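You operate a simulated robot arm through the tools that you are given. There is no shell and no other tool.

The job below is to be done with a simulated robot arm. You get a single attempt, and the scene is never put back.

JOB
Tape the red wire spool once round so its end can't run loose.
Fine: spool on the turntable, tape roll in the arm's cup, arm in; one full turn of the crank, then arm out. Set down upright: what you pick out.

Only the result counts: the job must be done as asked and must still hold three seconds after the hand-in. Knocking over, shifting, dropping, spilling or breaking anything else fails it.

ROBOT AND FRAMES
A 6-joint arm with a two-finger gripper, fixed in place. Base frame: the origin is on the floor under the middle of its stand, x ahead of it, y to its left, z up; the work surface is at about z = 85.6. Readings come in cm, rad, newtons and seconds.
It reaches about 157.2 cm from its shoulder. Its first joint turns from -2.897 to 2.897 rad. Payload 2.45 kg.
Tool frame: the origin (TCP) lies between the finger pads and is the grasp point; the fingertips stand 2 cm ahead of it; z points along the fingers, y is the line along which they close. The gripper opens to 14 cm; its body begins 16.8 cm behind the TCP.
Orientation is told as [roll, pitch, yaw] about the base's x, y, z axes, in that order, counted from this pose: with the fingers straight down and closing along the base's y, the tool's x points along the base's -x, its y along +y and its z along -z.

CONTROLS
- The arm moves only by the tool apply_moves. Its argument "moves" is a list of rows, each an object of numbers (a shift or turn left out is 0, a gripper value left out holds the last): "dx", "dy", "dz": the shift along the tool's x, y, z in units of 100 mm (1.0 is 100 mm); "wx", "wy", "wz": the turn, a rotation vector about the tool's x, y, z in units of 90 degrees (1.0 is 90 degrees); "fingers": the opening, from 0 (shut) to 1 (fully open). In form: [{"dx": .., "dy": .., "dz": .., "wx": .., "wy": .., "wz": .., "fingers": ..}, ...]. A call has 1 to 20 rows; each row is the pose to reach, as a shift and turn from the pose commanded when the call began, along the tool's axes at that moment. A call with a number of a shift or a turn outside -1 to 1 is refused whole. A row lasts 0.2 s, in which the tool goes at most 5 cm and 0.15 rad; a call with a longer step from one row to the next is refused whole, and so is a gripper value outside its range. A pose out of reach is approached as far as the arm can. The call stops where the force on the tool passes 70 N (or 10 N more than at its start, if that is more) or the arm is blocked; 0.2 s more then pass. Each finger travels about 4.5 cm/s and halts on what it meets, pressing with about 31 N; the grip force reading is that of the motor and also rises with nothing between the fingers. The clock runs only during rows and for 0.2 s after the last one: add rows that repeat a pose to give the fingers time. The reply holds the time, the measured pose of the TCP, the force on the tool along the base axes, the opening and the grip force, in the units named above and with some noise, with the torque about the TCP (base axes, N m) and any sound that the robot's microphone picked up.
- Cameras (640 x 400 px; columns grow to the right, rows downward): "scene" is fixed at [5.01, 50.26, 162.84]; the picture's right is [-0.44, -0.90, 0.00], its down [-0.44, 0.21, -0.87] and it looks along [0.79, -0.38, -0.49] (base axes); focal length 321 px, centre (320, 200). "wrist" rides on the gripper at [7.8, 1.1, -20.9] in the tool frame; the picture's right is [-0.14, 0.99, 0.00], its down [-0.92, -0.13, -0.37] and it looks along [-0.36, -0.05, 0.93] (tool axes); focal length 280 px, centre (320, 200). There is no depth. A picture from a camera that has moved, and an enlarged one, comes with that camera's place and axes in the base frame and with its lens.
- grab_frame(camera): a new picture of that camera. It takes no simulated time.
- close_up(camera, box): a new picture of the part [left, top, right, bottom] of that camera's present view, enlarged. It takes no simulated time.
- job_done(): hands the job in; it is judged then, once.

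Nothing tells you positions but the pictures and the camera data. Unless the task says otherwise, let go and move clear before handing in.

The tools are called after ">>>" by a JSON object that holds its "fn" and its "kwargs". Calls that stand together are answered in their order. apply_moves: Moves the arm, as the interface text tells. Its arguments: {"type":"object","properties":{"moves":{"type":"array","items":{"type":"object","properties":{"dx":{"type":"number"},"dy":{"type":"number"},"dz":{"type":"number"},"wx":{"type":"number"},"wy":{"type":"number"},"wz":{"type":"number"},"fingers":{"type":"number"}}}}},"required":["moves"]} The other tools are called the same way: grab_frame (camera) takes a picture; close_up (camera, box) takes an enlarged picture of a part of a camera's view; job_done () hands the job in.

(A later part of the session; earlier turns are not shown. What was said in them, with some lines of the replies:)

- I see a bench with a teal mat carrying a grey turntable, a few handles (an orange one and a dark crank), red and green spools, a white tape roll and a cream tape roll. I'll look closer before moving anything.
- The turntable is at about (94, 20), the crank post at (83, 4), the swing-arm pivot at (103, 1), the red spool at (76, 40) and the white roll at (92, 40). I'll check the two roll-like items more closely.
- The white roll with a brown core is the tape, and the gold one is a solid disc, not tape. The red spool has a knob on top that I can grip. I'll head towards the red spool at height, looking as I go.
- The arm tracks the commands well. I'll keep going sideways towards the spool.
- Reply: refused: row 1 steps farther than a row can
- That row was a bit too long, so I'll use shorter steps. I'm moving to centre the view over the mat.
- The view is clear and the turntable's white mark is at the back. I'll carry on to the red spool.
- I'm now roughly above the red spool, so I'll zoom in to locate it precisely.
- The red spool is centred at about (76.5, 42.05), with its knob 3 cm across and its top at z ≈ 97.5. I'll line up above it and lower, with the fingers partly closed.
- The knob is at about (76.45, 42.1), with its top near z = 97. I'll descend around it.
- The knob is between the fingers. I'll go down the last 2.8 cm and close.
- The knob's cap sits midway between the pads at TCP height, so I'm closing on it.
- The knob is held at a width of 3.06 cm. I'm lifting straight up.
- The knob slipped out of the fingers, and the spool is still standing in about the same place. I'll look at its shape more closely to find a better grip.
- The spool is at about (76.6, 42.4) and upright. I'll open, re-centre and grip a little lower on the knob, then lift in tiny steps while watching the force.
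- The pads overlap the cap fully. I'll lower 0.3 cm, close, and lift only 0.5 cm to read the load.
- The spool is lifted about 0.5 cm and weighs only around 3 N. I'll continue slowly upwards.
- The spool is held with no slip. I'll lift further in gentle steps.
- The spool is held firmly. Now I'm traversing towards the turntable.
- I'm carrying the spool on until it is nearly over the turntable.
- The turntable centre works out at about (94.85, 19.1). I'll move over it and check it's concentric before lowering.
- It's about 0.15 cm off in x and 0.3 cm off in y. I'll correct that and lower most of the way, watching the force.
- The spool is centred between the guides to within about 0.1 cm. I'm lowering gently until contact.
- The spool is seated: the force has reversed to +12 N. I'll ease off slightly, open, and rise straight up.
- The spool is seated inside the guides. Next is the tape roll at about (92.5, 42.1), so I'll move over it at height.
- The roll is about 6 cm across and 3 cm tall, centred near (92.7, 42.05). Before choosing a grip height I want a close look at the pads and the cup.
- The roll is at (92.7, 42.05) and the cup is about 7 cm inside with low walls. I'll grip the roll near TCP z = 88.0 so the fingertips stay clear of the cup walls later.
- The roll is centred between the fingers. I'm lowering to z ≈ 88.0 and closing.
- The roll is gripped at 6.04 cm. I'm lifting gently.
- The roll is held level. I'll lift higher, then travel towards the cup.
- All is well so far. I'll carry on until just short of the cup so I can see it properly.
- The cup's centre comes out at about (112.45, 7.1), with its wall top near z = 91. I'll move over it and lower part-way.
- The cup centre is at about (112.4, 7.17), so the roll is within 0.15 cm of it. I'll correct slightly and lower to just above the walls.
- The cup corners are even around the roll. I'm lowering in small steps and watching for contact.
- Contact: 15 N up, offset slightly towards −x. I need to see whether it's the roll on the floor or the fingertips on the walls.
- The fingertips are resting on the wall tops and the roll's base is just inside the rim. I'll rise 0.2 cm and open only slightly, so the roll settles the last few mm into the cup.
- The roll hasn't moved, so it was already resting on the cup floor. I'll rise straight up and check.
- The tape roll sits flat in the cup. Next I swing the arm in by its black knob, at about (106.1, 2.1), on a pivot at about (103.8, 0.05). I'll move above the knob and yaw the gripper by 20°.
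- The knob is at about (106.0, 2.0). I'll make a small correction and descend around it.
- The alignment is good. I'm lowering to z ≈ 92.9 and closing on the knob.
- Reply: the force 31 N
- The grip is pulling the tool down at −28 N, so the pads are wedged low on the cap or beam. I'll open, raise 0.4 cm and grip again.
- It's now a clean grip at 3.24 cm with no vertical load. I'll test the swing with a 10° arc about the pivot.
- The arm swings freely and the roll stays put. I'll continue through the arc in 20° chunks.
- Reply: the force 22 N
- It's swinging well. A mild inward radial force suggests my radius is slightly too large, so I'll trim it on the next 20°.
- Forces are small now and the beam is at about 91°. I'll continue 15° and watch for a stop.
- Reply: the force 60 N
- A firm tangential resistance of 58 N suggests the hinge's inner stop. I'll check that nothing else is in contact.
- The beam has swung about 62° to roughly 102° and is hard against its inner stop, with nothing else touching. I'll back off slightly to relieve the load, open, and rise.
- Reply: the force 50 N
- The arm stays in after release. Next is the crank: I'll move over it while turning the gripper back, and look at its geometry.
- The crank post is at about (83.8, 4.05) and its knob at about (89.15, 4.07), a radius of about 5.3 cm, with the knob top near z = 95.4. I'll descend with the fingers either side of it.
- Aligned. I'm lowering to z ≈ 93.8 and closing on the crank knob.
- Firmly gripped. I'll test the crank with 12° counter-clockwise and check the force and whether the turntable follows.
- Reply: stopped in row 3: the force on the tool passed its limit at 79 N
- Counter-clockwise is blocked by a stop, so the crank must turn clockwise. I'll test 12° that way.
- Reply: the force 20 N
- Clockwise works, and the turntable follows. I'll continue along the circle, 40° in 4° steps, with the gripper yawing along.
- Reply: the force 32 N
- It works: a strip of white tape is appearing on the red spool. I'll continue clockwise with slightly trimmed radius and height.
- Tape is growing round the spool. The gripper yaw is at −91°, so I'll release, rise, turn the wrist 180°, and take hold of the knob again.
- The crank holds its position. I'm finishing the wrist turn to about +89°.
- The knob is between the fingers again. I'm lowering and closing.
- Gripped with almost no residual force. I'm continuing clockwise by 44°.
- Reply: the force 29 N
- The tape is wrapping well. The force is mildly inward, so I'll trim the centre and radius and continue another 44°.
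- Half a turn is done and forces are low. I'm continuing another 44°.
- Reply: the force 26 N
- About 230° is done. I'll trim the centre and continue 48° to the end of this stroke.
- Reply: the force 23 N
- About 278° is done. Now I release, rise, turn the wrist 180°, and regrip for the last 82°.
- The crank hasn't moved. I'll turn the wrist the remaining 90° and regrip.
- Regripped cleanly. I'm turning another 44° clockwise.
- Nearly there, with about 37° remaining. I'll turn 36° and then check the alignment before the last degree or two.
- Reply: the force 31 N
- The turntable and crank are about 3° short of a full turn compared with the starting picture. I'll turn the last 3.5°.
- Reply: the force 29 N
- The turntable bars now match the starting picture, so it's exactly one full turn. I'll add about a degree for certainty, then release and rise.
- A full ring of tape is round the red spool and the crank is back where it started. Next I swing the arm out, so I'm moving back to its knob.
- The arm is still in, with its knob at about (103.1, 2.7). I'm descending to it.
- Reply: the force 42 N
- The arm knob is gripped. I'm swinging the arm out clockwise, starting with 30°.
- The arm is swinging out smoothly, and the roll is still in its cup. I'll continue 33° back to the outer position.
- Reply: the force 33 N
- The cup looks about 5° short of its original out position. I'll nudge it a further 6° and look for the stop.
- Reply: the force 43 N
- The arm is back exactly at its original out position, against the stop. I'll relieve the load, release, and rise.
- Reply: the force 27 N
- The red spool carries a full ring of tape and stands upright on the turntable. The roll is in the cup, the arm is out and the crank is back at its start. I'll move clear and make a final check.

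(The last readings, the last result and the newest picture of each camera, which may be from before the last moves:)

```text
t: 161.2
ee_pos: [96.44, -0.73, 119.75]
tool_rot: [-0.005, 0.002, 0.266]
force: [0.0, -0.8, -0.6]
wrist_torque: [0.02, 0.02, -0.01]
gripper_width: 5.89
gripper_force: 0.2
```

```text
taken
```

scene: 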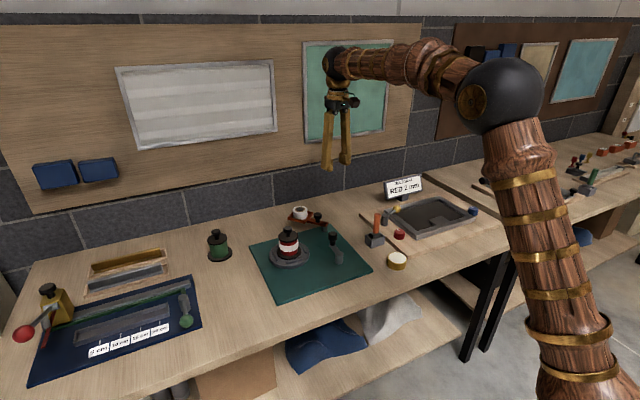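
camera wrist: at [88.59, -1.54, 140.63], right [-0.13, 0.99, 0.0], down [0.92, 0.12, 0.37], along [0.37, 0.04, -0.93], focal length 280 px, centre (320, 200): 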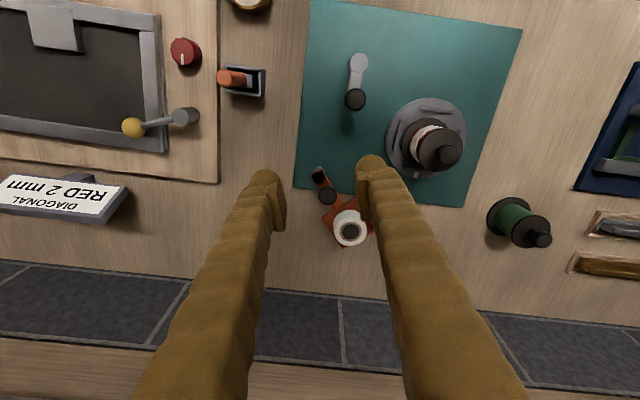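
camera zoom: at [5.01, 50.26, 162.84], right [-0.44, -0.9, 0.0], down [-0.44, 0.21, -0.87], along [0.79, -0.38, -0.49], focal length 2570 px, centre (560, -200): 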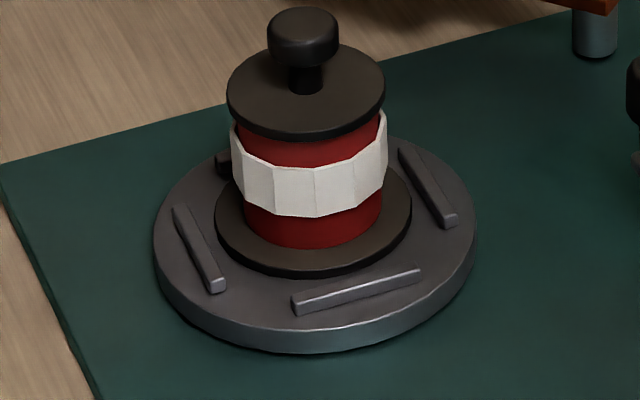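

Everything is in place. One last check that the ring is closed on the far side.

>>> {"fn": "close_up", "kwargs": {"camera": "wrist", "box": [370, 80, 490, 200]}}

```text
3.33 times, centred on (430, 140) of wrist
camera zoom: at [88.59, -1.54, 140.63], right [-0.13, 0.99, 0.0], down [0.92, 0.12, 0.37], along [0.37, 0.04, -0.93], focal length 935 px, centre (-47, 400)
```

zoom: 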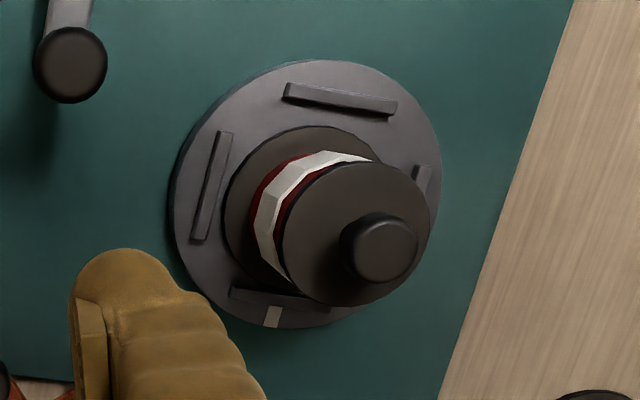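

The tape ring is continuous wherever I can see it; the far (+x) side stays hidden from both cameras. The turntable mark is back where it started, everything stands upright and the gripper is clear. I'm handing in.

>>> {"fn": "job_done", "kwargs": {}}

```text
The job is handed in.
```

The red wire spool is taped once round and stands upright on the turntable. I've handed the job in, but no verdict came back.

- **Crank:** it took one full turn clockwise, plus about a degree. Counter-clockwise is blocked by a stop. Afterwards the turntable bars and white mark were back where they started.
- **Tape:** the band is unbroken wherever the cameras could see it. Neither camera showed the back side of the spool at the end, so I couldn't check the tape there directly.
- **Arm and roll:** the tape roll is flat in the cup, and the arm is back against its outer stop.
- **Slip:** on the first lift the spool's knob slipped out of the fingers. The spool stayed upright and moved only a few millimetres, and the second grip held.
- **Other items:** nothing else on the bench was touched or moved.

I left the spool on the turntable. I took "set down upright" to mean it should end up standing, not that it had to come off the machine.
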